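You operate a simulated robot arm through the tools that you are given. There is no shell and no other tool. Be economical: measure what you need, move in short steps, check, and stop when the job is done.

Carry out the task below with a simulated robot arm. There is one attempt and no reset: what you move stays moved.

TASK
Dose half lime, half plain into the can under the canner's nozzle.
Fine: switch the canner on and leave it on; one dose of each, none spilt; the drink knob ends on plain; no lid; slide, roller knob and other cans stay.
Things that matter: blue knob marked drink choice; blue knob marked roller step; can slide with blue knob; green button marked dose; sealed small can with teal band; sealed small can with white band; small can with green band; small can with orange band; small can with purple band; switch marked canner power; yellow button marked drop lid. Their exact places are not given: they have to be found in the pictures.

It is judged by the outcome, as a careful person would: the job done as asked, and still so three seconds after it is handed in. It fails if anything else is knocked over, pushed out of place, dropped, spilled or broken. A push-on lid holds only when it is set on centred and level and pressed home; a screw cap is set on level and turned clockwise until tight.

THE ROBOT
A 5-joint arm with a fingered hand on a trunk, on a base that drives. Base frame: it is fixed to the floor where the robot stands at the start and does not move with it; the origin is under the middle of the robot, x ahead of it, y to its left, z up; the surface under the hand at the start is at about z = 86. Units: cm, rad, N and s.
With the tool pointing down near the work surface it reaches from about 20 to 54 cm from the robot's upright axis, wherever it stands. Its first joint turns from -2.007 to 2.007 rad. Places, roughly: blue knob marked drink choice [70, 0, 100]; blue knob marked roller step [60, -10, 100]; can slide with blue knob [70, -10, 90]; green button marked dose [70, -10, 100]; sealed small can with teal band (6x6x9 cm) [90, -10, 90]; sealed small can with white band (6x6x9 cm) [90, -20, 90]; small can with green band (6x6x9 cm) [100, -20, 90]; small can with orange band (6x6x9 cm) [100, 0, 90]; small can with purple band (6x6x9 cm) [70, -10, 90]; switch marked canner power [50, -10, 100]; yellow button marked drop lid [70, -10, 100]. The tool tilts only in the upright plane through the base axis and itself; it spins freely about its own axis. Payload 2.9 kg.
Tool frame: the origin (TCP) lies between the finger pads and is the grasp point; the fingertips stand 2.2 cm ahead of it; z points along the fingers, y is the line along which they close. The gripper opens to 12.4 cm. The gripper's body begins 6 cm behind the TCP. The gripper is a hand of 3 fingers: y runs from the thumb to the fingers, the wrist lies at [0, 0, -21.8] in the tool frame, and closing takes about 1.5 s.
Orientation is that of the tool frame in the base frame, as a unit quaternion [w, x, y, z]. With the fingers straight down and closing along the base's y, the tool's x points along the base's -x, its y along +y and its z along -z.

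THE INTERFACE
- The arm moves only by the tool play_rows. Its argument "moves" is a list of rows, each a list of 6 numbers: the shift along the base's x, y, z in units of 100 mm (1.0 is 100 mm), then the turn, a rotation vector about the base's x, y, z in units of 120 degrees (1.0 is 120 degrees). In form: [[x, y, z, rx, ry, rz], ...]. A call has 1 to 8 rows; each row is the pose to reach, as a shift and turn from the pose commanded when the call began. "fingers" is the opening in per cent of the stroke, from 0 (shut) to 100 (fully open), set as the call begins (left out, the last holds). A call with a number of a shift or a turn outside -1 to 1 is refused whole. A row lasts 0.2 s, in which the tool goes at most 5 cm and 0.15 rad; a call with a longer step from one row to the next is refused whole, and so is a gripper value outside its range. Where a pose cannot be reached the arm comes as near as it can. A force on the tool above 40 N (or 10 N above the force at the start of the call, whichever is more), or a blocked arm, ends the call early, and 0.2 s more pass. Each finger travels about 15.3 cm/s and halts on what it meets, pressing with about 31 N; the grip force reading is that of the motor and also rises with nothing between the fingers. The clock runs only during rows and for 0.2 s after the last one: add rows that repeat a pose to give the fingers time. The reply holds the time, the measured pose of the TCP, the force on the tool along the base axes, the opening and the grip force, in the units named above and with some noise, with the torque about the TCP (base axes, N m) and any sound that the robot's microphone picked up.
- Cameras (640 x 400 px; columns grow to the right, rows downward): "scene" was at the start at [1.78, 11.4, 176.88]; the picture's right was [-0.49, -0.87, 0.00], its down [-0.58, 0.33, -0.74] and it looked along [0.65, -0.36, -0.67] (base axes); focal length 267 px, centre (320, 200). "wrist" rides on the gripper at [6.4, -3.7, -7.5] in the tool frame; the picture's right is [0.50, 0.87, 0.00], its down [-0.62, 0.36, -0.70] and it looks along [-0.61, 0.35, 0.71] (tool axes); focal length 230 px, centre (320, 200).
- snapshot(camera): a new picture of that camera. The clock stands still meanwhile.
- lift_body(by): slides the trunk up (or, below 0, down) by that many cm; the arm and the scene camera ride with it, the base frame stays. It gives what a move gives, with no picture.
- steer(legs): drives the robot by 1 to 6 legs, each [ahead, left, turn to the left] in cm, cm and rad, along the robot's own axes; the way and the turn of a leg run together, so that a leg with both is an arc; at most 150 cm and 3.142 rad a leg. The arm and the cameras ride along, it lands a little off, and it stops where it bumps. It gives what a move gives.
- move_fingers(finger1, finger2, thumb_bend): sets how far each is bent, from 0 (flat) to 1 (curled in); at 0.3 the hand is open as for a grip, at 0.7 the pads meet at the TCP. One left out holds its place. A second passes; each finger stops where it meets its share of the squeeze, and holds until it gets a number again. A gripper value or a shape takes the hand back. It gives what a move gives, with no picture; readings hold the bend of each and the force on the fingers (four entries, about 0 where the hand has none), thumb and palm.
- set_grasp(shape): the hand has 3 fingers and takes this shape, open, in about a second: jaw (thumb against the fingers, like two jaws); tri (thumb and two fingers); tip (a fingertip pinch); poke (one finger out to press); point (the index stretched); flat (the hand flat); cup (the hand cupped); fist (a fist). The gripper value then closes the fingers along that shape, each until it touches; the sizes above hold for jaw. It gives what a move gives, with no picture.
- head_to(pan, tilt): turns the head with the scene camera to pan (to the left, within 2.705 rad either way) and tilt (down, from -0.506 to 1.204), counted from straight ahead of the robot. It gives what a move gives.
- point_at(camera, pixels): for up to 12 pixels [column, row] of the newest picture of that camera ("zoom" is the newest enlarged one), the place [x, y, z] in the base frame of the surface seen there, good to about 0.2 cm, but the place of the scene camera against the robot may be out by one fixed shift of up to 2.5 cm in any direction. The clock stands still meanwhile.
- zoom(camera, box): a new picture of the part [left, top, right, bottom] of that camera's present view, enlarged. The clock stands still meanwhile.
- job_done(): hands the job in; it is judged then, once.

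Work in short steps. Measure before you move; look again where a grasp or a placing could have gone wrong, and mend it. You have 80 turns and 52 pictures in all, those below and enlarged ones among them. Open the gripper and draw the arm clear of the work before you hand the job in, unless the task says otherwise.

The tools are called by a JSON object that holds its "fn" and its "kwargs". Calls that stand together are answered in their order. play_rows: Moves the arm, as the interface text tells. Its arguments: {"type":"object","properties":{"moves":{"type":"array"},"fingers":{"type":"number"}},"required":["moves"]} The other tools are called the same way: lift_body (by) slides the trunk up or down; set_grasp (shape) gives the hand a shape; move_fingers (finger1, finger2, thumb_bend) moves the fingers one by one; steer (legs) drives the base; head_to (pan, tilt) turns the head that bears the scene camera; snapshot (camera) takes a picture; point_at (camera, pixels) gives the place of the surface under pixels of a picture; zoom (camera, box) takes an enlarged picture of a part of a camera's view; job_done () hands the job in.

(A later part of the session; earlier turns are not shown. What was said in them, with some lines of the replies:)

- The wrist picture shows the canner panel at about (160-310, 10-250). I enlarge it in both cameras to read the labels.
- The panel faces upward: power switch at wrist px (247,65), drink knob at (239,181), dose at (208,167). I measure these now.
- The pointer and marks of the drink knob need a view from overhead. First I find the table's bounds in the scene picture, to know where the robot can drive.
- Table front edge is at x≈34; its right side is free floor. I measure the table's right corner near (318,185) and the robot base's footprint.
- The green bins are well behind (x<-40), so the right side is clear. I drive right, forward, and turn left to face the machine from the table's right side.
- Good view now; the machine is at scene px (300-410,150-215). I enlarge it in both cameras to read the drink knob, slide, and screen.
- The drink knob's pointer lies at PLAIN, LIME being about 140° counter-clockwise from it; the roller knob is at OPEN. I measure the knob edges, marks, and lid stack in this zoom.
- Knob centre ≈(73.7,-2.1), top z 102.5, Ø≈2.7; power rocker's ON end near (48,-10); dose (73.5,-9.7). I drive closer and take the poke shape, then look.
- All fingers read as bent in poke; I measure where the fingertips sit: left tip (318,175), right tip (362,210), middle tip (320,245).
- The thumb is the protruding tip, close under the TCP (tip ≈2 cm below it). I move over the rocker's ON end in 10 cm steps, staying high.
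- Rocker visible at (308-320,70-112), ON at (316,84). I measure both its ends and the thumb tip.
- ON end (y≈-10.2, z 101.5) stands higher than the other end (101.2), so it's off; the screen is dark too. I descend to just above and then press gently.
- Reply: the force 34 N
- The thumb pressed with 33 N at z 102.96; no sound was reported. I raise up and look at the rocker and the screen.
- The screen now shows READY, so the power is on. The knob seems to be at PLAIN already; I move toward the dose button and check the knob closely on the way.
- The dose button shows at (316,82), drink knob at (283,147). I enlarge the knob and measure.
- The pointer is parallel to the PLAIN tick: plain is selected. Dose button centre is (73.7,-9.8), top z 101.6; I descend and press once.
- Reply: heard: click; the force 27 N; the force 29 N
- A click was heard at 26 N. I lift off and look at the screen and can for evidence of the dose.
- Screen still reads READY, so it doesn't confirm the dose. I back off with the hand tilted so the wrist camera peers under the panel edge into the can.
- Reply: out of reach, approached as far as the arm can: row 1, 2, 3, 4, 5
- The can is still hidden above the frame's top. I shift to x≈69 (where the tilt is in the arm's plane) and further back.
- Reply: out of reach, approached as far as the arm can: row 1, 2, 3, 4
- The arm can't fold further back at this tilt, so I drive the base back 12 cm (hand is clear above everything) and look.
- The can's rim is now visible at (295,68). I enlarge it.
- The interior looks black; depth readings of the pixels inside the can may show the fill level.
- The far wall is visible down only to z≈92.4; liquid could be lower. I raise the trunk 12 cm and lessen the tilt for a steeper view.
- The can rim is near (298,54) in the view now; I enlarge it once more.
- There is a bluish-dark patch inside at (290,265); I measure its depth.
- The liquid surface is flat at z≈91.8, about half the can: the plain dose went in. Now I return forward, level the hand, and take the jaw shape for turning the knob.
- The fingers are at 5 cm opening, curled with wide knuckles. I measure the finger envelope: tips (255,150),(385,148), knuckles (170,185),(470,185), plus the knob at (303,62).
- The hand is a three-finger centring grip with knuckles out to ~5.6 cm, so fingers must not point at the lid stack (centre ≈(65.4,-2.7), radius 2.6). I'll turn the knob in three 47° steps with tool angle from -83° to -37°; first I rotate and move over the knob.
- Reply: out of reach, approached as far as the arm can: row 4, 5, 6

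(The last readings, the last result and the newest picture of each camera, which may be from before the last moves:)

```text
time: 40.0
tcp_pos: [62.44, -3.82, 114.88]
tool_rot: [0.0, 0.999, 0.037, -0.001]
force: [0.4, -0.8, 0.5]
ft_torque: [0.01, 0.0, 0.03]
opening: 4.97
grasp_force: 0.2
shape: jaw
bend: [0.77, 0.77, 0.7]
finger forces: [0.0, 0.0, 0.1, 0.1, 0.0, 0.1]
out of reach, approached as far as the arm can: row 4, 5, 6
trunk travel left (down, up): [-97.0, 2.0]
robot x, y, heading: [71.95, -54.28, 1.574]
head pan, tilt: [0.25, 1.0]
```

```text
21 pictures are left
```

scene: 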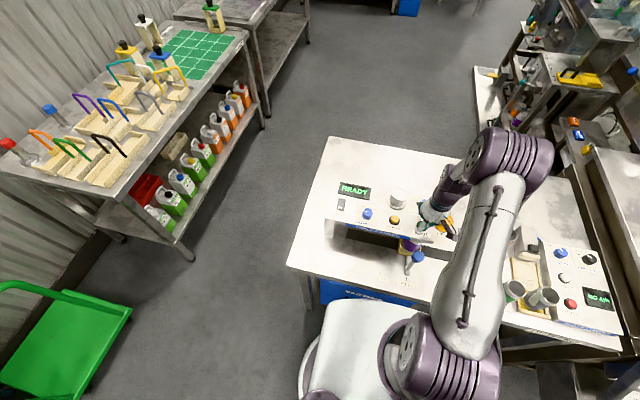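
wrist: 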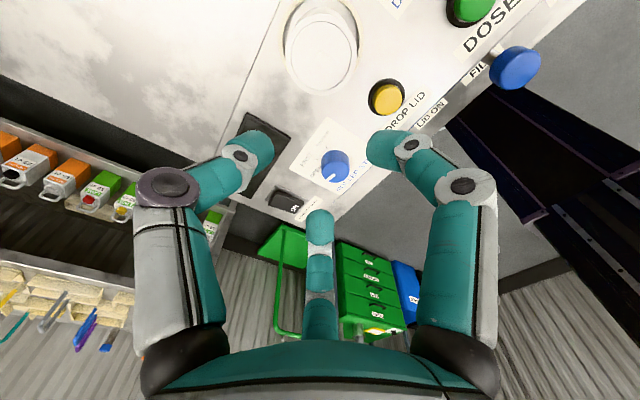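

The roll joint hit its limit, so the arm swung sideways (still well above everything). I rotate back the other way; the range 157°→203° around the initial roll will be used instead.

{"fn": "play_rows", "kwargs": {"moves": [[0, 0, 0.1, 0, 0, -0.07], [0, 0, 0.2, 0, 0, -0.14], [0, 0, 0.2, 0, 0, -0.21], [0, 0, 0.2, 0, 0, -0.28], [0, 0, 0.2, 0, 0, -0.35], [0, 0, 0.2, 0, 0, -0.42], [0, 0, 0.2, 0, 0, -0.49], [0, 0, 0.2, 0, 0, -0.56]]}}

```text
time: 41.8
tcp_pos: [62.26, -3.84, 116.77]
tool_rot: [0.0, 0.853, -0.522, 0.0]
force: [0.4, -0.1, 1.0]
ft_torque: [-0.02, 0.0, 0.02]
opening: 5.01
grasp_force: 0.1
shape: jaw
bend: [0.77, 0.77, 0.7]
finger forces: [0.0, 0.0, 0.0, 0.0, 0.0, 0.0]
trunk travel left (down, up): [-97.0, 2.0]
robot x, y, heading: [71.36, -54.47, 1.57]
head pan, tilt: [0.25, 1.0]
```

Commands follow the actual pose. I turn the remaining 50° to tool angle 157° while moving back over the knob.

{"fn": "play_rows", "kwargs": {"moves": [[0.2, 0.03, 0, 0, 0, -0.07], [0.4, 0.06, 0, 0, 0, -0.14], [0.6, 0.1, 0, 0, 0, -0.21], [0.8, 0.13, 0, 0, 0, -0.28], [1, 0.17, 0, 0, 0, -0.35], [1, 0.17, 0, 0, 0, -0.415], [1, 0.17, 0, 0, 0, -0.415]]}}

{"fn": "play_rows", "kwargs": {"moves": [[0.14, 0, -0.2, 0, 0, 0], [0.14, 0, -0.5, 0, 0, 0], [0.14, 0, -0.5, 0, 0, 0]]}}

{"fn": "snapshot", "kwargs": {"camera": "wrist"}}

```text
time: 43.4
tcp_pos: [72.26, -1.98, 116.8]
tool_rot: [0.0, -0.554, 0.832, 0.001]
force: [0.6, -0.3, 0.7]
ft_torque: [0.02, 0.04, 0.01]
opening: 4.98
grasp_force: 0.1
shape: jaw
bend: [0.77, 0.77, 0.7]
finger forces: [0.1, 0.0, 0.1, 0.1, 0.0, 0.0]
trunk travel left (down, up): [-97.0, 2.0]
robot x, y, heading: [71.78, -54.61, 1.571]
head pan, tilt: [0.25, 1.0]
```

```text
time: 44.2
tcp_pos: [73.62, -2.04, 111.8]
tool_rot: [0.0, -0.555, 0.832, 0.001]
force: [0.9, 0.0, -0.1]
ft_torque: [0.03, 0.01, -0.01]
opening: 5.0
grasp_force: 0.2
shape: jaw
bend: [0.77, 0.77, 0.7]
finger forces: [0.0, 0.0, 0.0, 0.0, 0.0, 0.0]
trunk travel left (down, up): [-97.0, 2.0]
robot x, y, heading: [71.86, -54.64, 1.571]
head pan, tilt: [0.25, 1.0]
```

```text
20 pictures are left
```

wrist: 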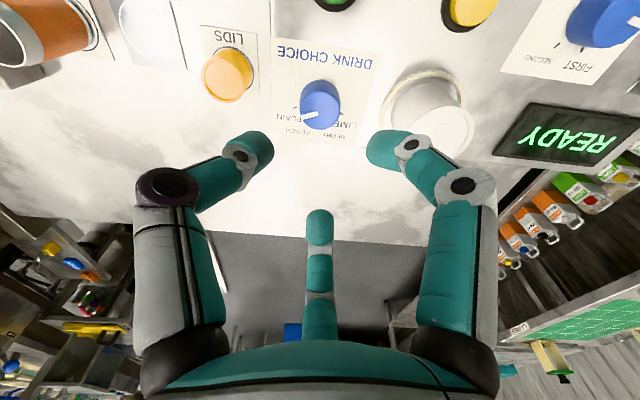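

Orientation is right (157°). I measure the knob's top edges and the lid stack in this view.

{"fn": "zoom", "kwargs": {"camera": "wrist", "box": [272, 70, 368, 130]}}

{"fn": "point_at", "kwargs": {"camera": "zoom", "pixels": [[320, 245], [205, 245], [440, 245], [320, 150], [320, 330], [240, 180], [400, 180], [260, 320], [390, 320]]}}

{"fn": "point_at", "kwargs": {"camera": "wrist", "pixels": [[390, 105], [440, 120], [468, 125], [430, 75], [240, 75], [320, 220], [260, 145], [385, 145]]}}

```text
6.67 times, centred on (320, 100) of wrist
```

zoom: 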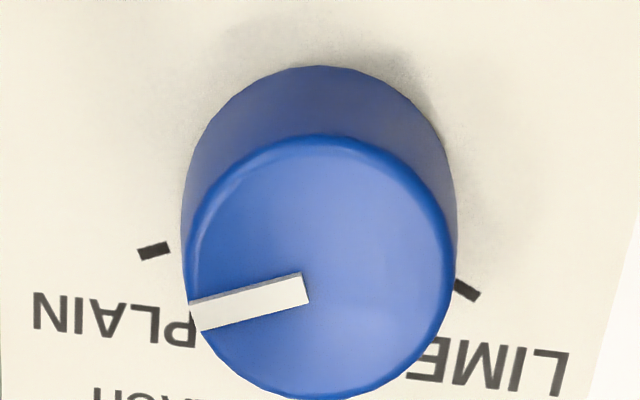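

```text
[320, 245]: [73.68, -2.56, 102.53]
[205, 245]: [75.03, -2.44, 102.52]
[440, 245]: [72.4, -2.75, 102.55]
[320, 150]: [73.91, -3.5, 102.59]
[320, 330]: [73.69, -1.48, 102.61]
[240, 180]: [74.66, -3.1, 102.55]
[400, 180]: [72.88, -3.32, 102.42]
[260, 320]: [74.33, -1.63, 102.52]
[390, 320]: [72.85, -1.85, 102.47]
```

```text
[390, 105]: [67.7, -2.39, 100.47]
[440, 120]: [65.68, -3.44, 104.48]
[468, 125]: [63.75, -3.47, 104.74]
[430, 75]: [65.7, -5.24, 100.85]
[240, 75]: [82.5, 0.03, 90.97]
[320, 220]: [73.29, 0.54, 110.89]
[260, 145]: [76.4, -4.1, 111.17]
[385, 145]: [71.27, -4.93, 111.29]
```

Knob top centre is (73.72,-2.18), Ø3.0. I centre over it, descend to TCP z≈104.5, and look from the scene camera at the fingertips' height.

{"fn": "play_rows", "kwargs": {"moves": [[0.01, -0.014, -0.2, 0, 0, 0], [0.01, -0.014, -0.45, 0, 0, 0], [0.01, -0.014, -0.6, 0, 0, 0], [0.01, -0.014, -0.73, 0, 0, 0], [0.01, -0.014, -0.73, 0, 0, 0]], "fingers": 40}}

{"fn": "zoom", "kwargs": {"camera": "scene", "box": [350, 160, 478, 240]}}

{"fn": "zoom", "kwargs": {"camera": "wrist", "box": [200, 90, 440, 240]}}

```text
time: 45.4
tcp_pos: [73.83, -2.29, 104.51]
tool_rot: [0.0, -0.555, 0.832, 0.0]
force: [-0.8, 1.2, -0.6]
ft_torque: [-0.01, 0.03, -0.01]
opening: 4.98
grasp_force: 0.0
shape: jaw
bend: [0.77, 0.77, 0.7]
finger forces: [0.0, 0.1, 0.0, 0.0, 0.0, 0.0]
trunk travel left (down, up): [-97.0, 2.0]
robot x, y, heading: [71.73, -54.12, 1.573]
head pan, tilt: [0.25, 1.0]
```

```text
5.00 times, centred on (414, 200) of scene
```

zoom: 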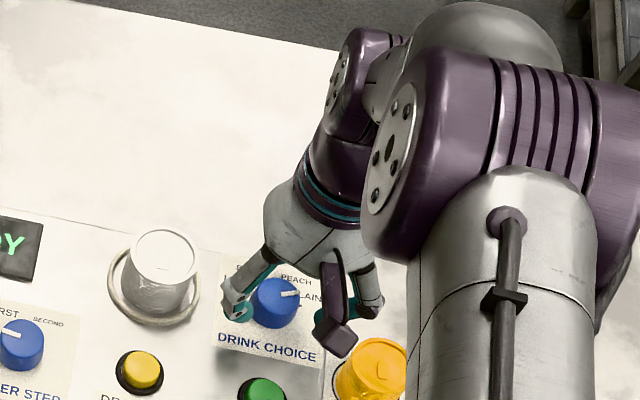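

```text
2.67 times, centred on (320, 165) of wrist
```

zoom: 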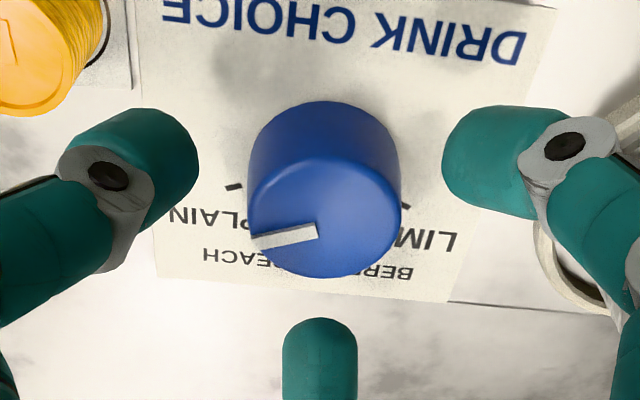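

The knob is centred between the three tips. I check the tips' heights before going down.

{"fn": "point_at", "kwargs": {"camera": "zoom", "pixels": [[190, 140], [192, 170], [170, 205], [160, 115], [450, 145], [447, 180], [480, 112], [320, 325], [320, 345], [470, 205]]}}

```text
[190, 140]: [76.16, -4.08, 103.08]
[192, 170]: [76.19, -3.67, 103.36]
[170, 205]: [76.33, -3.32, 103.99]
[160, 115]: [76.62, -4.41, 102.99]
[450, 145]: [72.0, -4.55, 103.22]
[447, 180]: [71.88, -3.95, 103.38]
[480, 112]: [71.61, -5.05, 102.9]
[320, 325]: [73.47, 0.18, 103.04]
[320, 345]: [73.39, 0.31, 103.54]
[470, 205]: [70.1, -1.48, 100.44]
```

Tips reach about 1.7 cm below the TCP. I descend to TCP 103.0, close on the knob, and check.

{"fn": "play_rows", "kwargs": {"moves": [[0, 0, -0.08, 0, 0, 0], [0, 0, -0.15, 0, 0, 0], [0, 0, -0.15, 0, 0, 0]]}}

{"fn": "play_rows", "kwargs": {"moves": [[0, 0, 0, 0, 0, 0], [0, 0, 0, 0, 0, 0], [0, 0, 0, 0, 0, 0], [0, 0, 0, 0, 0, 0], [0, 0, 0, 0, 0, 0]], "fingers": 0}}

{"fn": "zoom", "kwargs": {"camera": "wrist", "box": [200, 90, 440, 240]}}

```text
time: 46.2
tcp_pos: [73.66, -2.3, 103.09]
tool_rot: [0.0, -0.555, 0.832, 0.0]
force: [1.1, 0.3, 0.5]
ft_torque: [-0.02, 0.0, 0.0]
opening: 5.01
grasp_force: 0.1
shape: jaw
bend: [0.77, 0.77, 0.7]
finger forces: [0.0, 0.1, 0.0, 0.0, 0.1, 0.1]
trunk travel left (down, up): [-97.0, 2.0]
robot x, y, heading: [71.87, -54.5, 1.574]
head pan, tilt: [0.25, 1.0]
```

```text
time: 47.4
tcp_pos: [73.8, -2.31, 103.08]
tool_rot: [0.001, -0.555, 0.832, 0.0]
force: [-0.2, -1.9, -4.4]
ft_torque: [-0.03, 0.01, 0.02]
opening: 2.44
grasp_force: 31.0
shape: jaw
bend: [0.76, 0.76, 0.7]
finger forces: [27.3, 27.6, 0.1, 0.0, 28.3, 0.0]
trunk travel left (down, up): [-97.0, 2.0]
robot x, y, heading: [71.2, -54.48, 1.572]
head pan, tilt: [0.25, 1.0]
```

```text
2.67 times, centred on (320, 165) of wrist
```

zoom: 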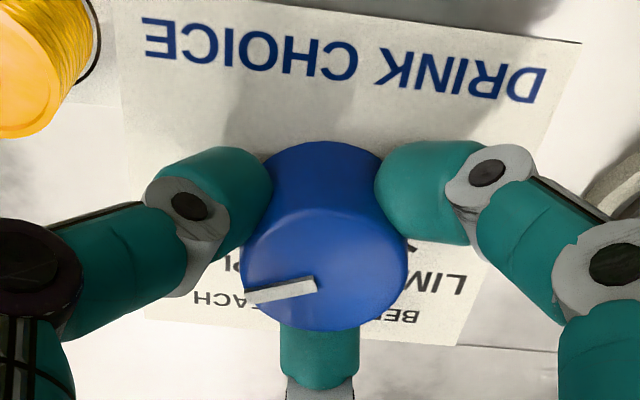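

Firm even grip (27 N each). I turn counter-clockwise 48° for the first step.

{"fn": "play_rows", "kwargs": {"moves": [[0, 0, 0, 0, 0, 0.067], [0, 0, 0, 0, 0, 0.134], [0, 0, 0, 0, 0, 0.2], [0, 0, 0, 0, 0, 0.267], [0, 0, 0, 0, 0, 0.334], [0, 0, 0, 0, 0, 0.4], [0, 0, 0, 0, 0, 0.4]]}}

{"fn": "zoom", "kwargs": {"camera": "wrist", "box": [200, 90, 440, 240]}}

```text
time: 49.0
tcp_pos: [73.94, -2.19, 103.02]
tool_rot: [-0.001, 0.845, -0.535, 0.0]
force: [2.3, 0.9, -4.1]
ft_torque: [0.05, -0.1, -0.03]
opening: 2.43
grasp_force: 31.5
shape: jaw
bend: [0.76, 0.76, 0.7]
finger forces: [26.7, 27.7, 0.0, 0.0, 29.7, 0.0]
trunk travel left (down, up): [-97.0, 2.0]
robot x, y, heading: [71.36, -54.26, 1.57]
head pan, tilt: [0.25, 1.0]
```

```text
2.67 times, centred on (320, 165) of wrist
```

zoom: 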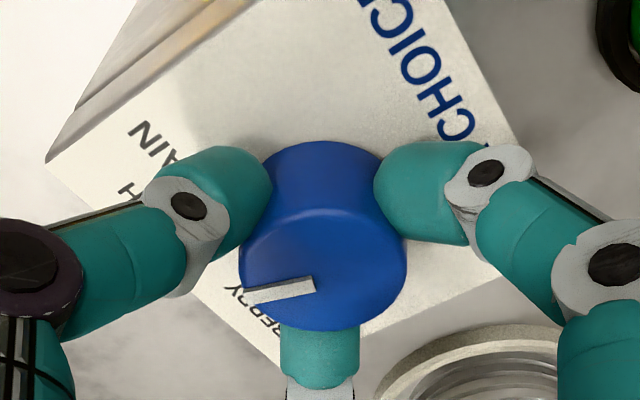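

The knob followed fully. I open, rotate back, regrip, and turn the second 47°.

{"fn": "play_rows", "kwargs": {"moves": [[0, 0, 0, 0, 0, 0], [0, 0, 0, 0, 0, 0], [0, 0, 0, 0, 0, 0], [0, 0, 0, 0, 0, 0], [0, 0, 0, 0, 0, 0]], "fingers": 36}}

{"fn": "play_rows", "kwargs": {"moves": [[0, 0, 0, 0, 0, -0.067], [0, 0, 0, 0, 0, -0.134], [0, 0, 0, 0, 0, -0.2], [0, 0, 0, 0, 0, -0.267], [0, 0, 0, 0, 0, -0.334], [0, 0, 0, 0, 0, -0.4], [0, 0, 0, 0, 0, -0.4]]}}

{"fn": "zoom", "kwargs": {"camera": "wrist", "box": [200, 90, 440, 240]}}

```text
time: 50.2
tcp_pos: [73.78, -2.3, 102.99]
tool_rot: [0.0, 0.845, -0.534, 0.0]
force: [0.0, 0.2, 0.3]
ft_torque: [0.0, -0.03, 0.0]
opening: 4.41
grasp_force: 0.1
shape: jaw
bend: [0.77, 0.77, 0.7]
finger forces: [0.0, 0.0, 0.0, 0.0, 0.0, 0.1]
trunk travel left (down, up): [-97.0, 2.0]
robot x, y, heading: [71.81, -54.9, 1.574]
head pan, tilt: [0.25, 1.0]
```

```text
time: 51.8
tcp_pos: [73.91, -2.22, 103.05]
tool_rot: [0.0, -0.554, 0.832, 0.001]
force: [0.2, 1.1, -1.0]
ft_torque: [-0.02, -0.02, 0.0]
opening: 4.42
grasp_force: 0.0
shape: jaw
bend: [0.77, 0.77, 0.7]
finger forces: [0.1, 0.0, 0.0, 0.1, 0.0, 0.0]
trunk travel left (down, up): [-97.0, 2.0]
robot x, y, heading: [72.19, -54.56, 1.57]
head pan, tilt: [0.25, 1.0]
```

```text
2.67 times, centred on (320, 165) of wrist
```

zoom: 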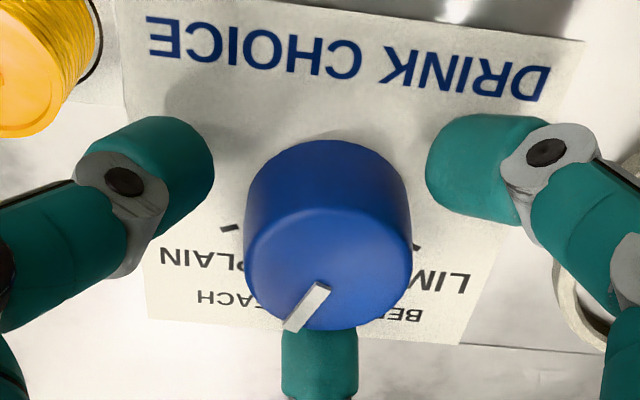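

The pointer now stands about 47° on, toward PEACH, with the hand rotated back freely. I do steps two and three the same way.

{"fn": "play_rows", "kwargs": {"moves": [[0, 0, 0, 0, 0, 0], [0, 0, 0, 0, 0, 0], [0, 0, 0, 0, 0, 0], [0, 0, 0, 0, 0, 0], [0, 0, 0, 0, 0, 0]], "fingers": 0}}

{"fn": "play_rows", "kwargs": {"moves": [[0, 0, 0, 0, 0, 0.067], [0, 0, 0, 0, 0, 0.134], [0, 0, 0, 0, 0, 0.2], [0, 0, 0, 0, 0, 0.267], [0, 0, 0, 0, 0, 0.334], [0, 0, 0, 0, 0, 0.39], [0, 0, 0, 0, 0, 0.39]]}}

{"fn": "play_rows", "kwargs": {"moves": [[0, 0, 0, 0, 0, 0], [0, 0, 0, 0, 0, 0], [0, 0, 0, 0, 0, 0], [0, 0, 0, 0, 0, 0], [0, 0, 0, 0, 0, 0]], "fingers": 36}}

{"fn": "play_rows", "kwargs": {"moves": [[0, 0, 0, 0, 0, -0.067], [0, 0, 0, 0, 0, -0.134], [0, 0, 0, 0, 0, -0.2], [0, 0, 0, 0, 0, -0.267], [0, 0, 0, 0, 0, -0.334], [0, 0, 0, 0, 0, -0.39], [0, 0, 0, 0, 0, -0.39]]}}

{"fn": "play_rows", "kwargs": {"moves": [[0, 0, 0, 0, 0, 0], [0, 0, 0, 0, 0, 0], [0, 0, 0, 0, 0, 0], [0, 0, 0, 0, 0, 0], [0, 0, 0, 0, 0, 0]], "fingers": 0}}

{"fn": "zoom", "kwargs": {"camera": "wrist", "box": [200, 90, 440, 240]}}

```text
time: 53.0
tcp_pos: [73.86, -2.23, 103.03]
tool_rot: [0.0, -0.555, 0.832, 0.001]
force: [0.0, -4.6, -4.6]
ft_torque: [-0.08, -0.03, 0.01]
opening: 2.44
grasp_force: 31.4
shape: jaw
bend: [0.76, 0.76, 0.7]
finger forces: [27.1, 28.1, 0.0, 0.1, 27.3, 0.1]
trunk travel left (down, up): [-97.0, 2.0]
robot x, y, heading: [71.52, -54.54, 1.576]
head pan, tilt: [0.25, 1.0]
```

```text
time: 54.6
tcp_pos: [73.92, -2.15, 102.92]
tool_rot: [0.0, 0.84, -0.543, 0.0]
force: [4.6, 1.2, -3.0]
ft_torque: [0.1, -0.06, 0.0]
opening: 2.44
grasp_force: 30.8
shape: jaw
bend: [0.76, 0.76, 0.7]
finger forces: [26.6, 29.0, 0.0, 0.0, 28.6, 0.0]
trunk travel left (down, up): [-97.0, 2.0]
robot x, y, heading: [71.78, -54.36, 1.567]
head pan, tilt: [0.25, 1.0]
```

```text
time: 55.8
tcp_pos: [73.91, -2.27, 102.98]
tool_rot: [0.0, 0.839, -0.544, 0.0]
force: [-0.3, -0.6, 0.2]
ft_torque: [-0.01, 0.03, -0.01]
opening: 4.44
grasp_force: 0.0
shape: jaw
bend: [0.77, 0.77, 0.7]
finger forces: [0.0, 0.0, 0.1, 0.1, 0.0, 0.0]
trunk travel left (down, up): [-97.0, 2.0]
robot x, y, heading: [71.87, -54.77, 1.573]
head pan, tilt: [0.25, 1.0]
```

```text
time: 57.4
tcp_pos: [73.79, -2.13, 102.97]
tool_rot: [0.0, -0.554, 0.832, 0.0]
force: [0.7, 0.1, -0.5]
ft_torque: [0.01, 0.01, 0.0]
opening: 4.44
grasp_force: 0.0
shape: jaw
bend: [0.77, 0.77, 0.7]
finger forces: [0.0, 0.1, 0.0, 0.1, 0.1, 0.0]
trunk travel left (down, up): [-97.0, 2.0]
robot x, y, heading: [71.81, -54.44, 1.574]
head pan, tilt: [0.25, 1.0]
```

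```text
time: 58.6
tcp_pos: [73.77, -2.21, 102.92]
tool_rot: [-0.001, -0.555, 0.832, -0.001]
force: [-1.9, -2.2, -3.5]
ft_torque: [-0.06, 0.02, 0.01]
opening: 2.51
grasp_force: 30.9
shape: jaw
bend: [0.76, 0.76, 0.7]
finger forces: [27.4, 27.4, 0.1, 0.1, 27.9, 0.0]
trunk travel left (down, up): [-97.0, 2.0]
robot x, y, heading: [71.71, -54.55, 1.574]
head pan, tilt: [0.25, 1.0]
```

```text
2.67 times, centred on (320, 165) of wrist
```

zoom: 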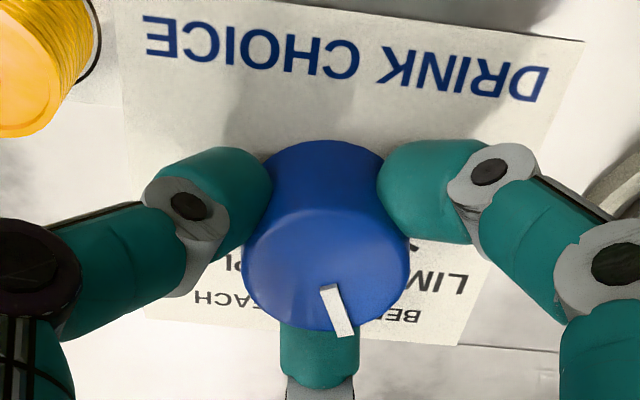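

The pointer is at BERRY and regripped. I do the third turn to LIME, open, and rise to check.

{"fn": "play_rows", "kwargs": {"moves": [[0, 0, 0, 0, 0, 0.067], [0, 0, 0, 0, 0, 0.134], [0, 0, 0, 0, 0, 0.2], [0, 0, 0, 0, 0, 0.267], [0, 0, 0, 0, 0, 0.334], [0, 0, 0, 0, 0, 0.385], [0, 0, 0, 0, 0, 0.385]]}}

{"fn": "play_rows", "kwargs": {"moves": [[0, 0, 0, 0, 0, 0], [0, 0, 0, 0, 0, 0], [0, 0, 0, 0, 0, 0], [0, 0, 0, 0, 0, 0], [0, 0, 0, 0, 0, 0]], "fingers": 36}}

{"fn": "play_rows", "kwargs": {"moves": [[0, 0, 0.2, 0, 0, 0], [0, 0, 0.5, 0, 0, -0.067], [0, 0, 0.8, 0, 0, -0.134], [0, 0, 1, 0, 0, -0.19], [0, 0, 1, 0, 0, -0.19]]}}

{"fn": "zoom", "kwargs": {"camera": "wrist", "box": [240, 40, 400, 140]}}

```text
time: 60.2
tcp_pos: [73.77, -2.12, 102.86]
tool_rot: [0.0, 0.837, -0.547, 0.001]
force: [3.3, 1.3, -3.4]
ft_torque: [0.03, -0.05, -0.13]
opening: 2.45
grasp_force: 30.8
shape: jaw
bend: [0.76, 0.76, 0.7]
finger forces: [26.7, 29.6, 0.0, 0.0, 28.6, 0.0]
trunk travel left (down, up): [-97.0, 2.0]
robot x, y, heading: [71.66, -54.14, 1.577]
head pan, tilt: [0.25, 1.0]
```

```text
time: 61.4
tcp_pos: [73.86, -2.23, 102.99]
tool_rot: [0.0, 0.837, -0.548, -0.001]
force: [-0.3, 0.3, 0.7]
ft_torque: [-0.02, -0.03, -0.02]
opening: 4.44
grasp_force: 0.0
shape: jaw
bend: [0.77, 0.77, 0.7]
finger forces: [0.0, 0.0, 0.0, 0.0, 0.0, 0.1]
trunk travel left (down, up): [-97.0, 2.0]
robot x, y, heading: [71.81, -54.32, 1.574]
head pan, tilt: [0.25, 1.0]
```

```text
time: 62.6
tcp_pos: [73.75, -2.23, 112.98]
tool_rot: [0.0, 0.712, -0.702, 0.0]
force: [0.2, 0.2, 0.2]
ft_torque: [-0.03, -0.02, 0.01]
opening: 4.46
grasp_force: 0.0
shape: jaw
bend: [0.77, 0.77, 0.7]
finger forces: [0.1, 0.1, 0.1, 0.0, 0.0, 0.0]
trunk travel left (down, up): [-97.0, 2.0]
robot x, y, heading: [71.83, -54.51, 1.572]
head pan, tilt: [0.25, 1.0]
```

```text
4.00 times, centred on (320, 90) of wrist
```

zoom: 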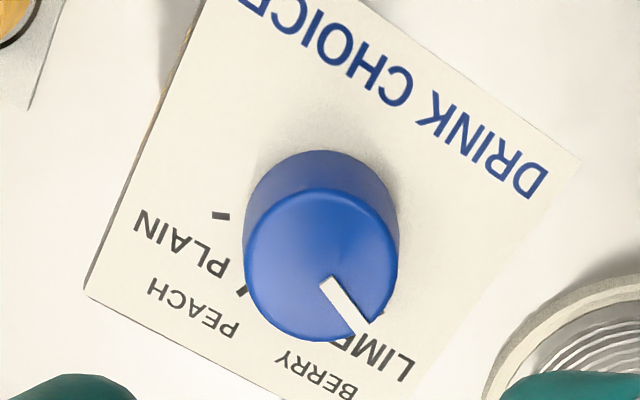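

The pointer is now ~20° above left, parallel to the LIME mark. I take the poke shape, go above the dose button at the same pose as before, and press once.

{"fn": "set_grasp", "kwargs": {"shape": "poke"}}

{"fn": "play_rows", "kwargs": {"moves": [[0, -0.4, 0, 0, 0, 0], [0, -0.755, 0, 0, 0, 0], [0, -0.755, -0.3, 0, 0, 0], [0, -0.755, -0.64, 0, 0, 0], [0, -0.755, -0.64, 0, 0, 0]]}}

{"fn": "zoom", "kwargs": {"camera": "wrist", "box": [240, 20, 432, 170]}}

```text
time: 63.5
tcp_pos: [73.75, -2.22, 112.97]
tool_rot: [0.0, 0.712, -0.702, 0.0]
force: [-0.2, -0.1, -0.2]
ft_torque: [-0.01, 0.02, 0.0]
opening: 0.0
grasp_force: 0.1
shape: poke
bend: [1.0, 1.0, 0.9]
finger forces: [0.1, 0.1, 0.0, 0.0, 0.0, 0.0]
trunk travel left (down, up): [-97.0, 2.0]
robot x, y, heading: [71.91, -54.66, 1.575]
head pan, tilt: [0.25, 1.0]
```

```text
time: 64.7
tcp_pos: [73.81, -9.85, 106.66]
tool_rot: [0.0, 0.712, -0.702, 0.0]
force: [0.8, -1.2, 0.4]
ft_torque: [-0.01, 0.02, 0.0]
opening: 0.0
grasp_force: 0.1
shape: poke
bend: [1.0, 1.0, 0.9]
finger forces: [0.1, 0.0, 0.0, 0.1, 0.0, 0.0]
trunk travel left (down, up): [-97.0, 2.0]
robot x, y, heading: [71.72, -54.49, 1.575]
head pan, tilt: [0.25, 1.0]
```

```text
2.67 times, centred on (336, 95) of wrist
```

zoom: 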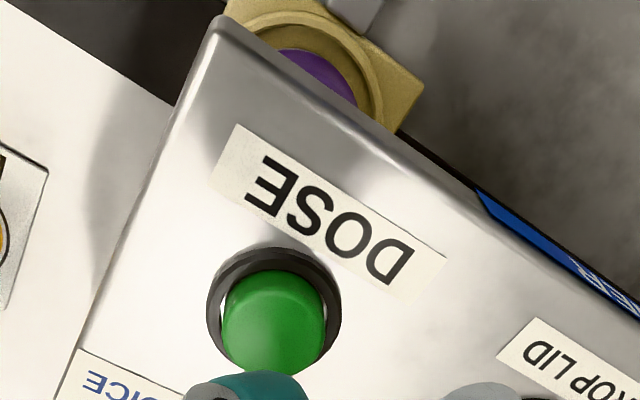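

The pose matches the earlier press (73.8,-9.85,106.66). I press once as before and lift.

{"fn": "play_rows", "kwargs": {"moves": [[0, 0, -0.15, 0, 0, 0], [0, 0, -0.25, 0, 0, 0], [0, 0, -0.3, 0, 0, 0], [0, 0, -0.34, 0, 0, 0], [0, 0, -0.38, 0, 0, 0], [0, 0, -0.38, 0, 0, 0]]}}

```text
time: 66.1
tcp_pos: [73.96, -9.7, 102.89]
tool_rot: [-0.002, 0.711, -0.703, -0.002]
force: [4.0, 4.7, 25.2]
ft_torque: [0.1, -0.07, -0.01]
opening: 0.0
grasp_force: 0.2
shape: poke
bend: [1.0, 1.0, 0.9]
finger forces: [0.0, 0.1, 0.0, 0.0, 25.2, 0.1]
trunk travel left (down, up): [-97.0, 2.0]
robot x, y, heading: [71.57, -54.44, 1.571]
head pan, tilt: [0.25, 1.0]
heard: click
```

Click heard again. I lift, switch back to jaw, and go over the knob with tool angle 204° for clockwise steps.

{"fn": "play_rows", "kwargs": {"moves": [[0, 0, 0.4, 0, 0, 0], [0, 0, 0.8, 0, 0, 0], [0, 0, 1, 0, 0, 0], [0, 0, 1, 0, 0, 0], [0, 0, 1, 0, 0, 0], [0, 0, 1, 0, 0, 0]]}}

{"fn": "set_grasp", "kwargs": {"shape": "jaw"}}

{"fn": "play_rows", "kwargs": {"moves": [[0, 0.3, 0, 0, 0, 0.06], [0, 0.6, 0, 0, 0, 0.12], [0, 0.76, 0, 0, 0, 0.185], [0, 0.76, 0, 0, 0, 0.185], [0, 0.76, 0, 0, 0, 0.185], [0, 0.76, 0, 0, 0, 0.185], [0, 0.76, 0, 0, 0, 0.185]], "fingers": 40}}

{"fn": "snapshot", "kwargs": {"camera": "wrist"}}

```text
time: 67.5
tcp_pos: [73.84, -9.71, 112.71]
tool_rot: [-0.001, 0.712, -0.702, 0.0]
force: [-0.7, 0.0, -0.1]
ft_torque: [0.02, 0.01, -0.01]
opening: 0.01
grasp_force: 0.1
shape: poke
bend: [1.0, 1.0, 0.9]
finger forces: [0.1, 0.0, 0.0, 0.0, 0.0, 0.1]
trunk travel left (down, up): [-97.0, 2.0]
robot x, y, heading: [71.82, -54.34, 1.572]
head pan, tilt: [0.25, 1.0]
```

```text
time: 68.4
tcp_pos: [73.76, -9.71, 112.69]
tool_rot: [0.0, 0.712, -0.702, 0.0]
force: [-0.2, 0.2, -0.7]
ft_torque: [-0.01, 0.01, 0.0]
opening: 12.39
grasp_force: 0.1
shape: jaw
bend: [0.3, 0.3, 0.3]
finger forces: [0.1, 0.0, 0.0, 0.1, 0.0, 0.0]
trunk travel left (down, up): [-97.0, 2.0]
robot x, y, heading: [71.61, -54.56, 1.574]
head pan, tilt: [0.25, 1.0]
```

```text
time: 70.0
tcp_pos: [73.77, -2.12, 112.78]
tool_rot: [0.0, 0.834, -0.552, 0.001]
force: [0.4, 0.3, -0.7]
ft_torque: [0.02, 0.02, 0.01]
opening: 4.99
grasp_force: 0.1
shape: jaw
bend: [0.77, 0.77, 0.7]
finger forces: [0.1, 0.1, 0.1, 0.0, 0.0, 0.0]
trunk travel left (down, up): [-97.0, 2.0]
robot x, y, heading: [72.02, -54.46, 1.569]
head pan, tilt: [0.25, 1.0]
```

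```text
10 pictures are left
```

wrist: 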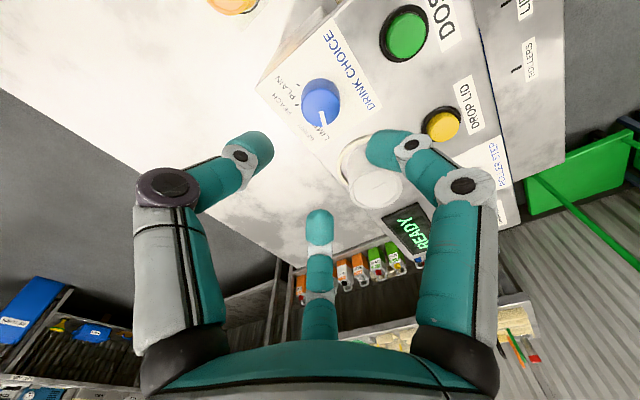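

The hand is above the knob in the same pose as when I lifted off earlier. I descend, grip, and turn the first clockwise step.

{"fn": "play_rows", "kwargs": {"moves": [[0, -0.01, -0.3, 0, 0, 0], [0, -0.01, -0.6, 0, 0, 0], [0, -0.01, -0.85, 0, 0, 0], [0, -0.01, -0.97, 0, 0, 0], [0, -0.01, -0.97, 0, 0, 0]], "fingers": 36}}

{"fn": "play_rows", "kwargs": {"moves": [[0, 0, 0, 0, 0, 0], [0, 0, 0, 0, 0, 0], [0, 0, 0, 0, 0, 0], [0, 0, 0, 0, 0, 0], [0, 0, 0, 0, 0, 0]], "fingers": 0}}

{"fn": "play_rows", "kwargs": {"moves": [[0, 0, 0, 0, 0, -0.067], [0, 0, 0, 0, 0, -0.134], [0, 0, 0, 0, 0, -0.2], [0, 0, 0, 0, 0, -0.267], [0, 0, 0, 0, 0, -0.334], [0, 0, 0, 0, 0, -0.39], [0, 0, 0, 0, 0, -0.39]]}}

{"fn": "zoom", "kwargs": {"camera": "wrist", "box": [200, 90, 440, 240]}}

```text
time: 71.2
tcp_pos: [73.86, -2.19, 103.03]
tool_rot: [-0.001, 0.834, -0.552, 0.0]
force: [0.5, -0.2, 0.3]
ft_torque: [0.01, 0.01, 0.02]
opening: 4.52
grasp_force: 0.0
shape: jaw
bend: [0.77, 0.77, 0.7]
finger forces: [0.1, 0.0, 0.1, 0.0, 0.1, 0.0]
trunk travel left (down, up): [-97.0, 2.0]
robot x, y, heading: [71.77, -54.73, 1.576]
head pan, tilt: [0.25, 1.0]
```

```text
time: 72.4
tcp_pos: [73.92, -2.1, 103.02]
tool_rot: [0.001, 0.834, -0.552, 0.0]
force: [1.8, -2.5, -3.9]
ft_torque: [-0.01, -0.02, 0.0]
opening: 2.46
grasp_force: 30.6
shape: jaw
bend: [0.75, 0.76, 0.7]
finger forces: [26.9, 28.6, 0.1, 0.0, 27.5, 0.0]
trunk travel left (down, up): [-97.0, 2.0]
robot x, y, heading: [71.78, -54.27, 1.573]
head pan, tilt: [0.25, 1.0]
```

```text
time: 74.0
tcp_pos: [73.71, -2.48, 103.08]
tool_rot: [0.001, -0.545, 0.838, -0.001]
force: [-5.0, -7.3, -11.3]
ft_torque: [-0.14, 0.06, 0.0]
opening: 2.44
grasp_force: 31.4
shape: jaw
bend: [0.75, 0.76, 0.7]
finger forces: [29.1, 27.4, 0.0, 0.1, 28.1, 0.0]
trunk travel left (down, up): [-97.0, 2.0]
robot x, y, heading: [71.79, -54.55, 1.573]
head pan, tilt: [0.25, 1.0]
```

```text
2.67 times, centred on (320, 165) of wrist
```

zoom: 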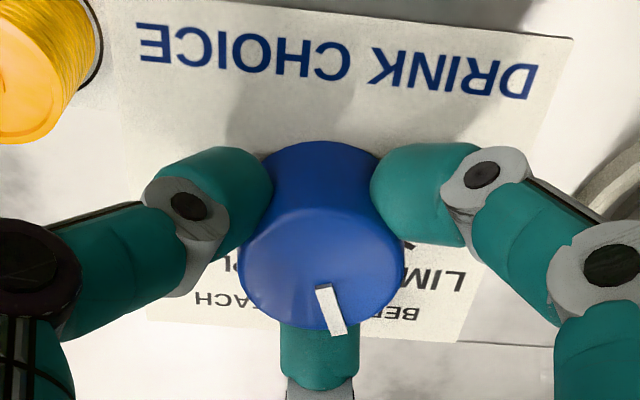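

The pointer is back at BERRY. I repeat: open, rotate back, grip, turn to PEACH, then open and rotate back again.

{"fn": "play_rows", "kwargs": {"moves": [[0, 0, 0, 0, 0, 0], [0, 0, 0, 0, 0, 0], [0, 0, 0, 0, 0, 0], [0, 0, 0, 0, 0, 0], [0, 0, 0, 0, 0, 0]], "fingers": 36}}

{"fn": "play_rows", "kwargs": {"moves": [[0, 0, 0, 0, 0, 0.067], [0, 0, 0, 0, 0, 0.134], [0, 0, 0, 0, 0, 0.2], [0, 0, 0, 0, 0, 0.267], [0, 0, 0, 0, 0, 0.334], [0, 0, 0, 0, 0, 0.39], [0, 0, 0, 0, 0, 0.39]]}}

{"fn": "play_rows", "kwargs": {"moves": [[0, 0, 0, 0, 0, 0], [0, 0, 0, 0, 0, 0], [0, 0, 0, 0, 0, 0], [0, 0, 0, 0, 0, 0], [0, 0, 0, 0, 0, 0]], "fingers": 0}}

{"fn": "play_rows", "kwargs": {"moves": [[0, 0, 0, 0, 0, -0.067], [0, 0, 0, 0, 0, -0.134], [0, 0, 0, 0, 0, -0.2], [0, 0, 0, 0, 0, -0.267], [0, 0, 0, 0, 0, -0.334], [0, 0, 0, 0, 0, -0.39], [0, 0, 0, 0, 0, -0.39]]}}

{"fn": "play_rows", "kwargs": {"moves": [[0, 0, 0, 0, 0, 0], [0, 0, 0, 0, 0, 0], [0, 0, 0, 0, 0, 0], [0, 0, 0, 0, 0, 0], [0, 0, 0, 0, 0, 0]], "fingers": 36}}

{"fn": "zoom", "kwargs": {"camera": "wrist", "box": [200, 90, 440, 240]}}

```text
time: 75.2
tcp_pos: [73.86, -2.4, 102.95]
tool_rot: [0.0, -0.546, 0.838, 0.0]
force: [-0.4, -0.6, -0.4]
ft_torque: [-0.03, 0.02, -0.01]
opening: 4.44
grasp_force: 0.0
shape: jaw
bend: [0.77, 0.77, 0.7]
finger forces: [0.0, 0.0, 0.0, 0.1, 0.1, 0.1]
trunk travel left (down, up): [-97.0, 2.0]
robot x, y, heading: [71.98, -54.43, 1.574]
head pan, tilt: [0.25, 1.0]
```

```text
time: 76.8
tcp_pos: [73.83, -2.35, 103.13]
tool_rot: [0.0, 0.834, -0.551, 0.0]
force: [1.0, -0.1, -0.5]
ft_torque: [0.01, 0.0, -0.03]
opening: 4.42
grasp_force: 0.0
shape: jaw
bend: [0.77, 0.77, 0.7]
finger forces: [0.1, 0.0, 0.0, 0.1, 0.0, 0.0]
trunk travel left (down, up): [-97.0, 2.0]
robot x, y, heading: [71.72, -54.38, 1.574]
head pan, tilt: [0.25, 1.0]
```

```text
time: 78.0
tcp_pos: [73.77, -2.3, 103.02]
tool_rot: [0.0, 0.834, -0.552, 0.0]
force: [1.6, -2.3, -4.1]
ft_torque: [-0.05, -0.03, -0.01]
opening: 2.4
grasp_force: 30.9
shape: jaw
bend: [0.75, 0.76, 0.7]
finger forces: [27.4, 28.3, 0.1, 0.0, 27.7, 0.1]
trunk travel left (down, up): [-97.0, 2.0]
robot x, y, heading: [71.76, -54.85, 1.568]
head pan, tilt: [0.25, 1.0]
```

```text
time: 79.6
tcp_pos: [73.66, -2.34, 103.09]
tool_rot: [0.001, -0.546, 0.838, -0.001]
force: [-6.0, -6.8, -6.6]
ft_torque: [-0.07, 0.13, 0.0]
opening: 2.38
grasp_force: 31.0
shape: jaw
bend: [0.75, 0.76, 0.7]
finger forces: [29.4, 28.7, 0.0, 0.0, 27.2, 0.1]
trunk travel left (down, up): [-97.0, 2.0]
robot x, y, heading: [71.69, -54.19, 1.572]
head pan, tilt: [0.25, 1.0]
```

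```text
time: 80.8
tcp_pos: [73.8, -2.34, 103.06]
tool_rot: [-0.001, -0.545, 0.838, 0.0]
force: [-0.7, 0.3, 0.8]
ft_torque: [0.01, -0.02, 0.01]
opening: 4.41
grasp_force: 0.0
shape: jaw
bend: [0.77, 0.77, 0.7]
finger forces: [0.0, 0.1, 0.0, 0.0, 0.1, 0.1]
trunk travel left (down, up): [-97.0, 2.0]
robot x, y, heading: [72.08, -54.51, 1.572]
head pan, tilt: [0.25, 1.0]
```

```text
2.67 times, centred on (320, 165) of wrist
```

zoom: 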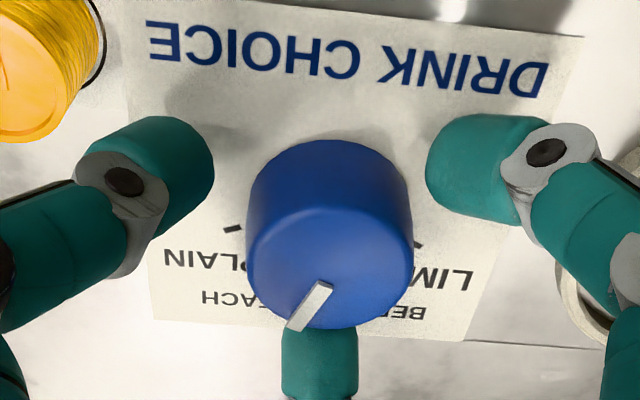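

The pointer is at PEACH. One more clockwise step to PLAIN, then release and rise.

{"fn": "play_rows", "kwargs": {"moves": [[0, 0, 0, 0, 0, 0.067], [0, 0, 0, 0, 0, 0.134], [0, 0, 0, 0, 0, 0.2], [0, 0, 0, 0, 0, 0.267], [0, 0, 0, 0, 0, 0.334], [0, 0, 0, 0, 0, 0.39], [0, 0, 0, 0, 0, 0.39]]}}

{"fn": "play_rows", "kwargs": {"moves": [[0, 0, 0, 0, 0, 0], [0, 0, 0, 0, 0, 0], [0, 0, 0, 0, 0, 0], [0, 0, 0, 0, 0, 0], [0, 0, 0, 0, 0, 0]], "fingers": 0}}

{"fn": "play_rows", "kwargs": {"moves": [[0, 0, 0, 0, 0, -0.067], [0, 0, 0, 0, 0, -0.134], [0, 0, 0, 0, 0, -0.2], [0, 0, 0, 0, 0, -0.267], [0, 0, 0, 0, 0, -0.334], [0, 0, 0, 0, 0, -0.39], [0, 0, 0, 0, 0, -0.39]]}}

{"fn": "play_rows", "kwargs": {"moves": [[0, 0, 0, 0, 0, 0], [0, 0, 0, 0, 0, 0], [0, 0, 0, 0, 0, 0], [0, 0, 0, 0, 0, 0], [0, 0, 0, 0, 0, 0]], "fingers": 36}}

{"fn": "play_rows", "kwargs": {"moves": [[0, 0, 0.2, 0, 0, 0], [0, 0, 0.5, 0, 0, 0.067], [0, 0, 0.8, 0, 0, 0.134], [0, 0, 1, 0, 0, 0.19], [0, 0, 1, 0, 0, 0.19]]}}

{"fn": "zoom", "kwargs": {"camera": "wrist", "box": [240, 40, 400, 140]}}

```text
time: 82.4
tcp_pos: [73.9, -2.27, 103.03]
tool_rot: [0.0, 0.834, -0.552, 0.0]
force: [-0.1, -0.1, -0.5]
ft_torque: [0.05, 0.0, -0.01]
opening: 4.4
grasp_force: 0.0
shape: jaw
bend: [0.77, 0.77, 0.7]
finger forces: [0.0, 0.1, 0.0, 0.0, 0.0, 0.0]
trunk travel left (down, up): [-97.0, 2.0]
robot x, y, heading: [71.97, -54.32, 1.573]
head pan, tilt: [0.25, 1.0]
```

```text
time: 83.6
tcp_pos: [73.75, -2.26, 103.07]
tool_rot: [-0.001, 0.834, -0.552, 0.001]
force: [0.1, -2.9, -4.0]
ft_torque: [-0.01, -0.02, 0.01]
opening: 2.44
grasp_force: 31.3
shape: jaw
bend: [0.75, 0.76, 0.7]
finger forces: [26.9, 27.7, 0.1, 0.0, 28.3, 0.0]
trunk travel left (down, up): [-97.0, 2.0]
robot x, y, heading: [71.5, -54.4, 1.572]
head pan, tilt: [0.25, 1.0]
```

```text
time: 85.2
tcp_pos: [73.68, -2.27, 103.11]
tool_rot: [0.001, -0.546, 0.838, -0.001]
force: [-8.1, -4.4, -5.2]
ft_torque: [-0.06, 0.1, 0.1]
opening: 2.42
grasp_force: 31.2
shape: jaw
bend: [0.75, 0.76, 0.7]
finger forces: [29.6, 28.0, 0.0, 0.1, 28.3, 0.1]
trunk travel left (down, up): [-97.0, 2.0]
robot x, y, heading: [71.79, -54.29, 1.572]
head pan, tilt: [0.25, 1.0]
```

```text
time: 86.4
tcp_pos: [73.92, -2.29, 103.06]
tool_rot: [0.0, -0.546, 0.838, -0.001]
force: [-0.3, 0.2, -0.6]
ft_torque: [0.0, -0.03, -0.02]
opening: 4.43
grasp_force: 0.1
shape: jaw
bend: [0.77, 0.77, 0.7]
finger forces: [0.1, 0.0, 0.1, 0.0, 0.0, 0.1]
trunk travel left (down, up): [-97.0, 2.0]
robot x, y, heading: [71.64, -54.64, 1.578]
head pan, tilt: [0.25, 1.0]
```

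```text
time: 87.6
tcp_pos: [73.87, -2.26, 113.17]
tool_rot: [-0.001, -0.701, 0.713, -0.001]
force: [0.0, -0.7, 0.1]
ft_torque: [0.04, 0.01, 0.0]
opening: 4.44
grasp_force: 0.1
shape: jaw
bend: [0.77, 0.77, 0.7]
finger forces: [0.0, 0.0, 0.0, 0.0, 0.0, 0.1]
trunk travel left (down, up): [-97.0, 2.0]
robot x, y, heading: [71.72, -54.51, 1.577]
head pan, tilt: [0.25, 1.0]
```

```text
4.00 times, centred on (320, 90) of wrist
```

zoom: 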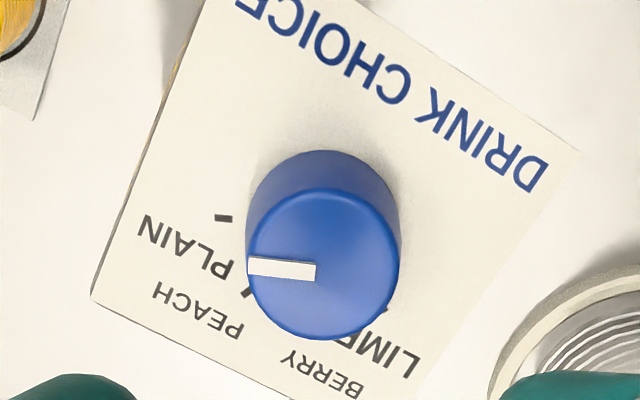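

The knob is back at PLAIN, parallel to its tick. I raise, back off, and verify the can's level from the earlier viewing pose.

{"fn": "play_rows", "kwargs": {"moves": [[0, -0.1, 0.4, 0, 0, 0], [-0.1, -0.4, 0.8, 0, 0, 0], [-0.21, -0.8, 1, 0, 0, 0], [-0.21, -1, 1, 0, 0, 0], [-0.21, -1, 1, 0, 0, 0]], "fingers": 36}}

{"fn": "steer", "kwargs": {"legs": [[-13.5, 0, 0]]}}

{"fn": "play_rows", "kwargs": {"moves": [[0, 0, 0.05, 0.06, 0, 0], [0, 0, 0.15, 0.12, 0, 0], [0, 0, 0.17, 0.16, 0, 0], [0, 0, 0.17, 0.16, 0, 0]]}}

{"fn": "snapshot", "kwargs": {"camera": "wrist"}}

```text
refused: row 2 steps farther than a row can; nothing moved
```

```text
time: 88.9
tcp_pos: [73.93, -15.62, 112.99]
tool_rot: [-0.001, -0.701, 0.714, -0.001]
force: [-0.3, 0.9, 0.0]
ft_torque: [-0.01, 0.0, -0.01]
opening: 4.45
grasp_force: 0.0
shape: jaw
bend: [0.77, 0.77, 0.7]
finger forces: [0.0, 0.1, 0.1, 0.0, 0.1, 0.0]
trunk travel left (down, up): [-97.0, 2.0]
robot x, y, heading: [71.78, -67.82, 1.576]
head pan, tilt: [0.25, 1.0]
```

```text
time: 89.9
tcp_pos: [73.52, -15.54, 114.79]
tool_rot: [0.121, -0.69, 0.704, 0.115]
force: [-0.6, 0.7, 0.4]
ft_torque: [-0.01, -0.01, -0.03]
opening: 4.44
grasp_force: 0.1
shape: jaw
bend: [0.77, 0.77, 0.7]
finger forces: [0.1, 0.0, 0.1, 0.0, 0.0, 0.1]
out of reach, approached as far as the arm can: row 3, 4
trunk travel left (down, up): [-97.0, 2.0]
robot x, y, heading: [71.84, -67.95, 1.568]
head pan, tilt: [0.25, 1.0]
```

```text
6 pictures are left
```

wrist: 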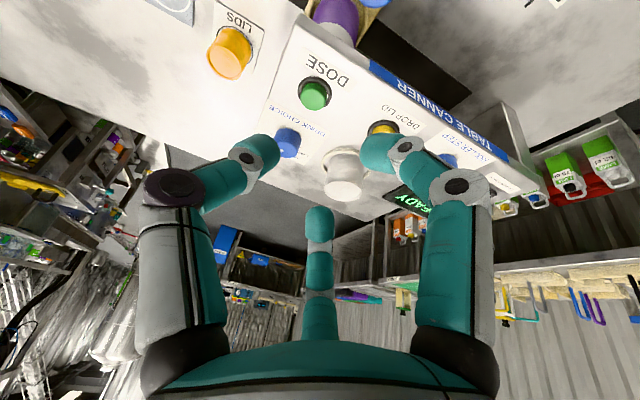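

The first lift call was refused (step too long), but all stayed clear. I now raise 10 cm and draw back 10 cm to the good viewing pose.

{"fn": "play_rows", "kwargs": {"moves": [[0, -0.2, 0.25, 0, 0, 0], [-0.05, -0.45, 0.5, 0, 0, 0], [-0.1, -0.7, 0.75, 0, 0, 0], [-0.15, -0.9, 1, 0, 0, 0], [-0.18, -1, 1, 0, 0, 0], [-0.18, -1, 1, 0, 0, 0]]}}

{"fn": "zoom", "kwargs": {"camera": "wrist", "box": [240, 0, 400, 100]}}

```text
time: 91.3
tcp_pos: [71.81, -25.71, 124.9]
tool_rot: [0.117, -0.691, 0.703, 0.119]
force: [0.0, 0.1, 0.1]
ft_torque: [0.0, 0.01, -0.02]
opening: 4.44
grasp_force: 0.0
shape: jaw
bend: [0.77, 0.77, 0.7]
finger forces: [0.0, 0.0, 0.0, 0.0, 0.1, 0.0]
trunk travel left (down, up): [-97.0, 2.0]
robot x, y, heading: [71.77, -68.11, 1.568]
head pan, tilt: [0.25, 1.0]
```

```text
4.00 times, centred on (320, 50) of wrist
```

zoom: 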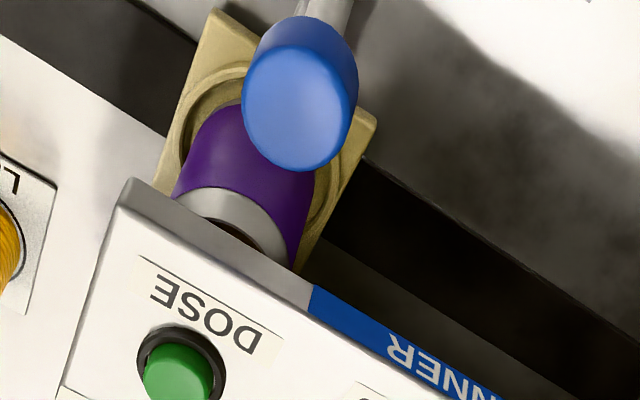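

A dark sliver inside the rim is at zoom (235,232); I measure its depth.

{"fn": "point_at", "kwargs": {"camera": "zoom", "pixels": [[222, 223], [228, 227], [234, 231], [240, 235], [246, 240], [236, 228], [252, 245], [230, 224]]}}

{"fn": "zoom", "kwargs": {"camera": "wrist", "box": [284, 46, 316, 66]}}

```text
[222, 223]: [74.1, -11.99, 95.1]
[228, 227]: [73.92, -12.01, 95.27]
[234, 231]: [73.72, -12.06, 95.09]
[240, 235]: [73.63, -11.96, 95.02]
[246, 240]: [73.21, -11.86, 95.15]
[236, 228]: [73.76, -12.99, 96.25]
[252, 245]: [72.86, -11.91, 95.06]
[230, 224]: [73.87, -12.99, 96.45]
```

```text
16.00 times, centred on (300, 56) of wrist
```

zoom: 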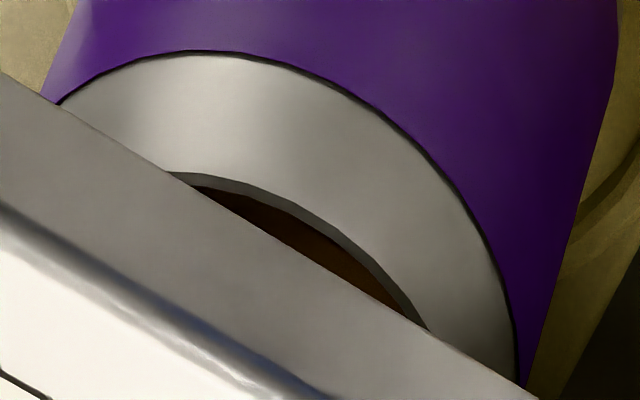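

Liquid now stands at z≈95.1, below the rim at 96.4: the second dose went in with no overflow. I open the gripper and take a last overall check.

{"fn": "play_rows", "kwargs": {"moves": [[0, -0.1, 0.1, 0, 0, 0], [0, -0.1, 0.1, 0, 0, 0], [0, -0.1, 0.1, 0, 0, 0], [0, -0.1, 0.1, 0, 0, 0]], "fingers": 100}}

{"fn": "zoom", "kwargs": {"camera": "scene", "box": [300, 110, 556, 270]}}

```text
time: 92.3
tcp_pos: [71.71, -26.66, 125.89]
tool_rot: [0.116, -0.691, 0.703, 0.119]
force: [0.4, -0.3, -0.3]
ft_torque: [-0.02, 0.02, 0.01]
opening: 12.39
grasp_force: 0.0
shape: jaw
bend: [0.3, 0.3, 0.3]
finger forces: [0.1, 0.1, 0.1, 0.1, 0.0, 0.0]
trunk travel left (down, up): [-97.0, 2.0]
robot x, y, heading: [71.96, -68.02, 1.571]
head pan, tilt: [0.25, 1.0]
```

```text
2.50 times, centred on (428, 190) of scene
```

zoom: 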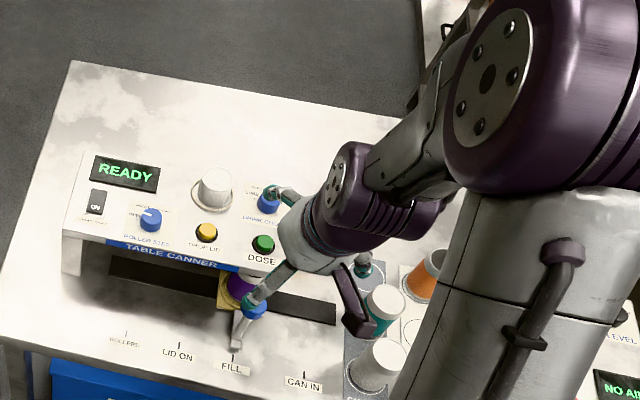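

The canner shows READY, the roller knob and slide (at FILL) are unchanged, and the cans are upright. I hand in the job.

{"fn": "job_done", "kwargs": {}}

```text
The job is handed in.
```

The can under the nozzle now holds one dose of plain and one of lime. The canner is left on and reads READY, and the drink knob is back on plain.

- **Doses:** I pressed the dose button once with the knob at plain and once with it at lime. The liquid rose to about half the can, then to about 1.3 cm below the rim, with no spill seen. The final mix looked brownish in the dim view, but the knob was lined up with the LIME mark when I pressed.
- **Left alone:** No lid was dropped. The slide is still at FILL and the roller knob is still at OPEN. The other cans I could see at the end were upright, though the arm hid part of the table.
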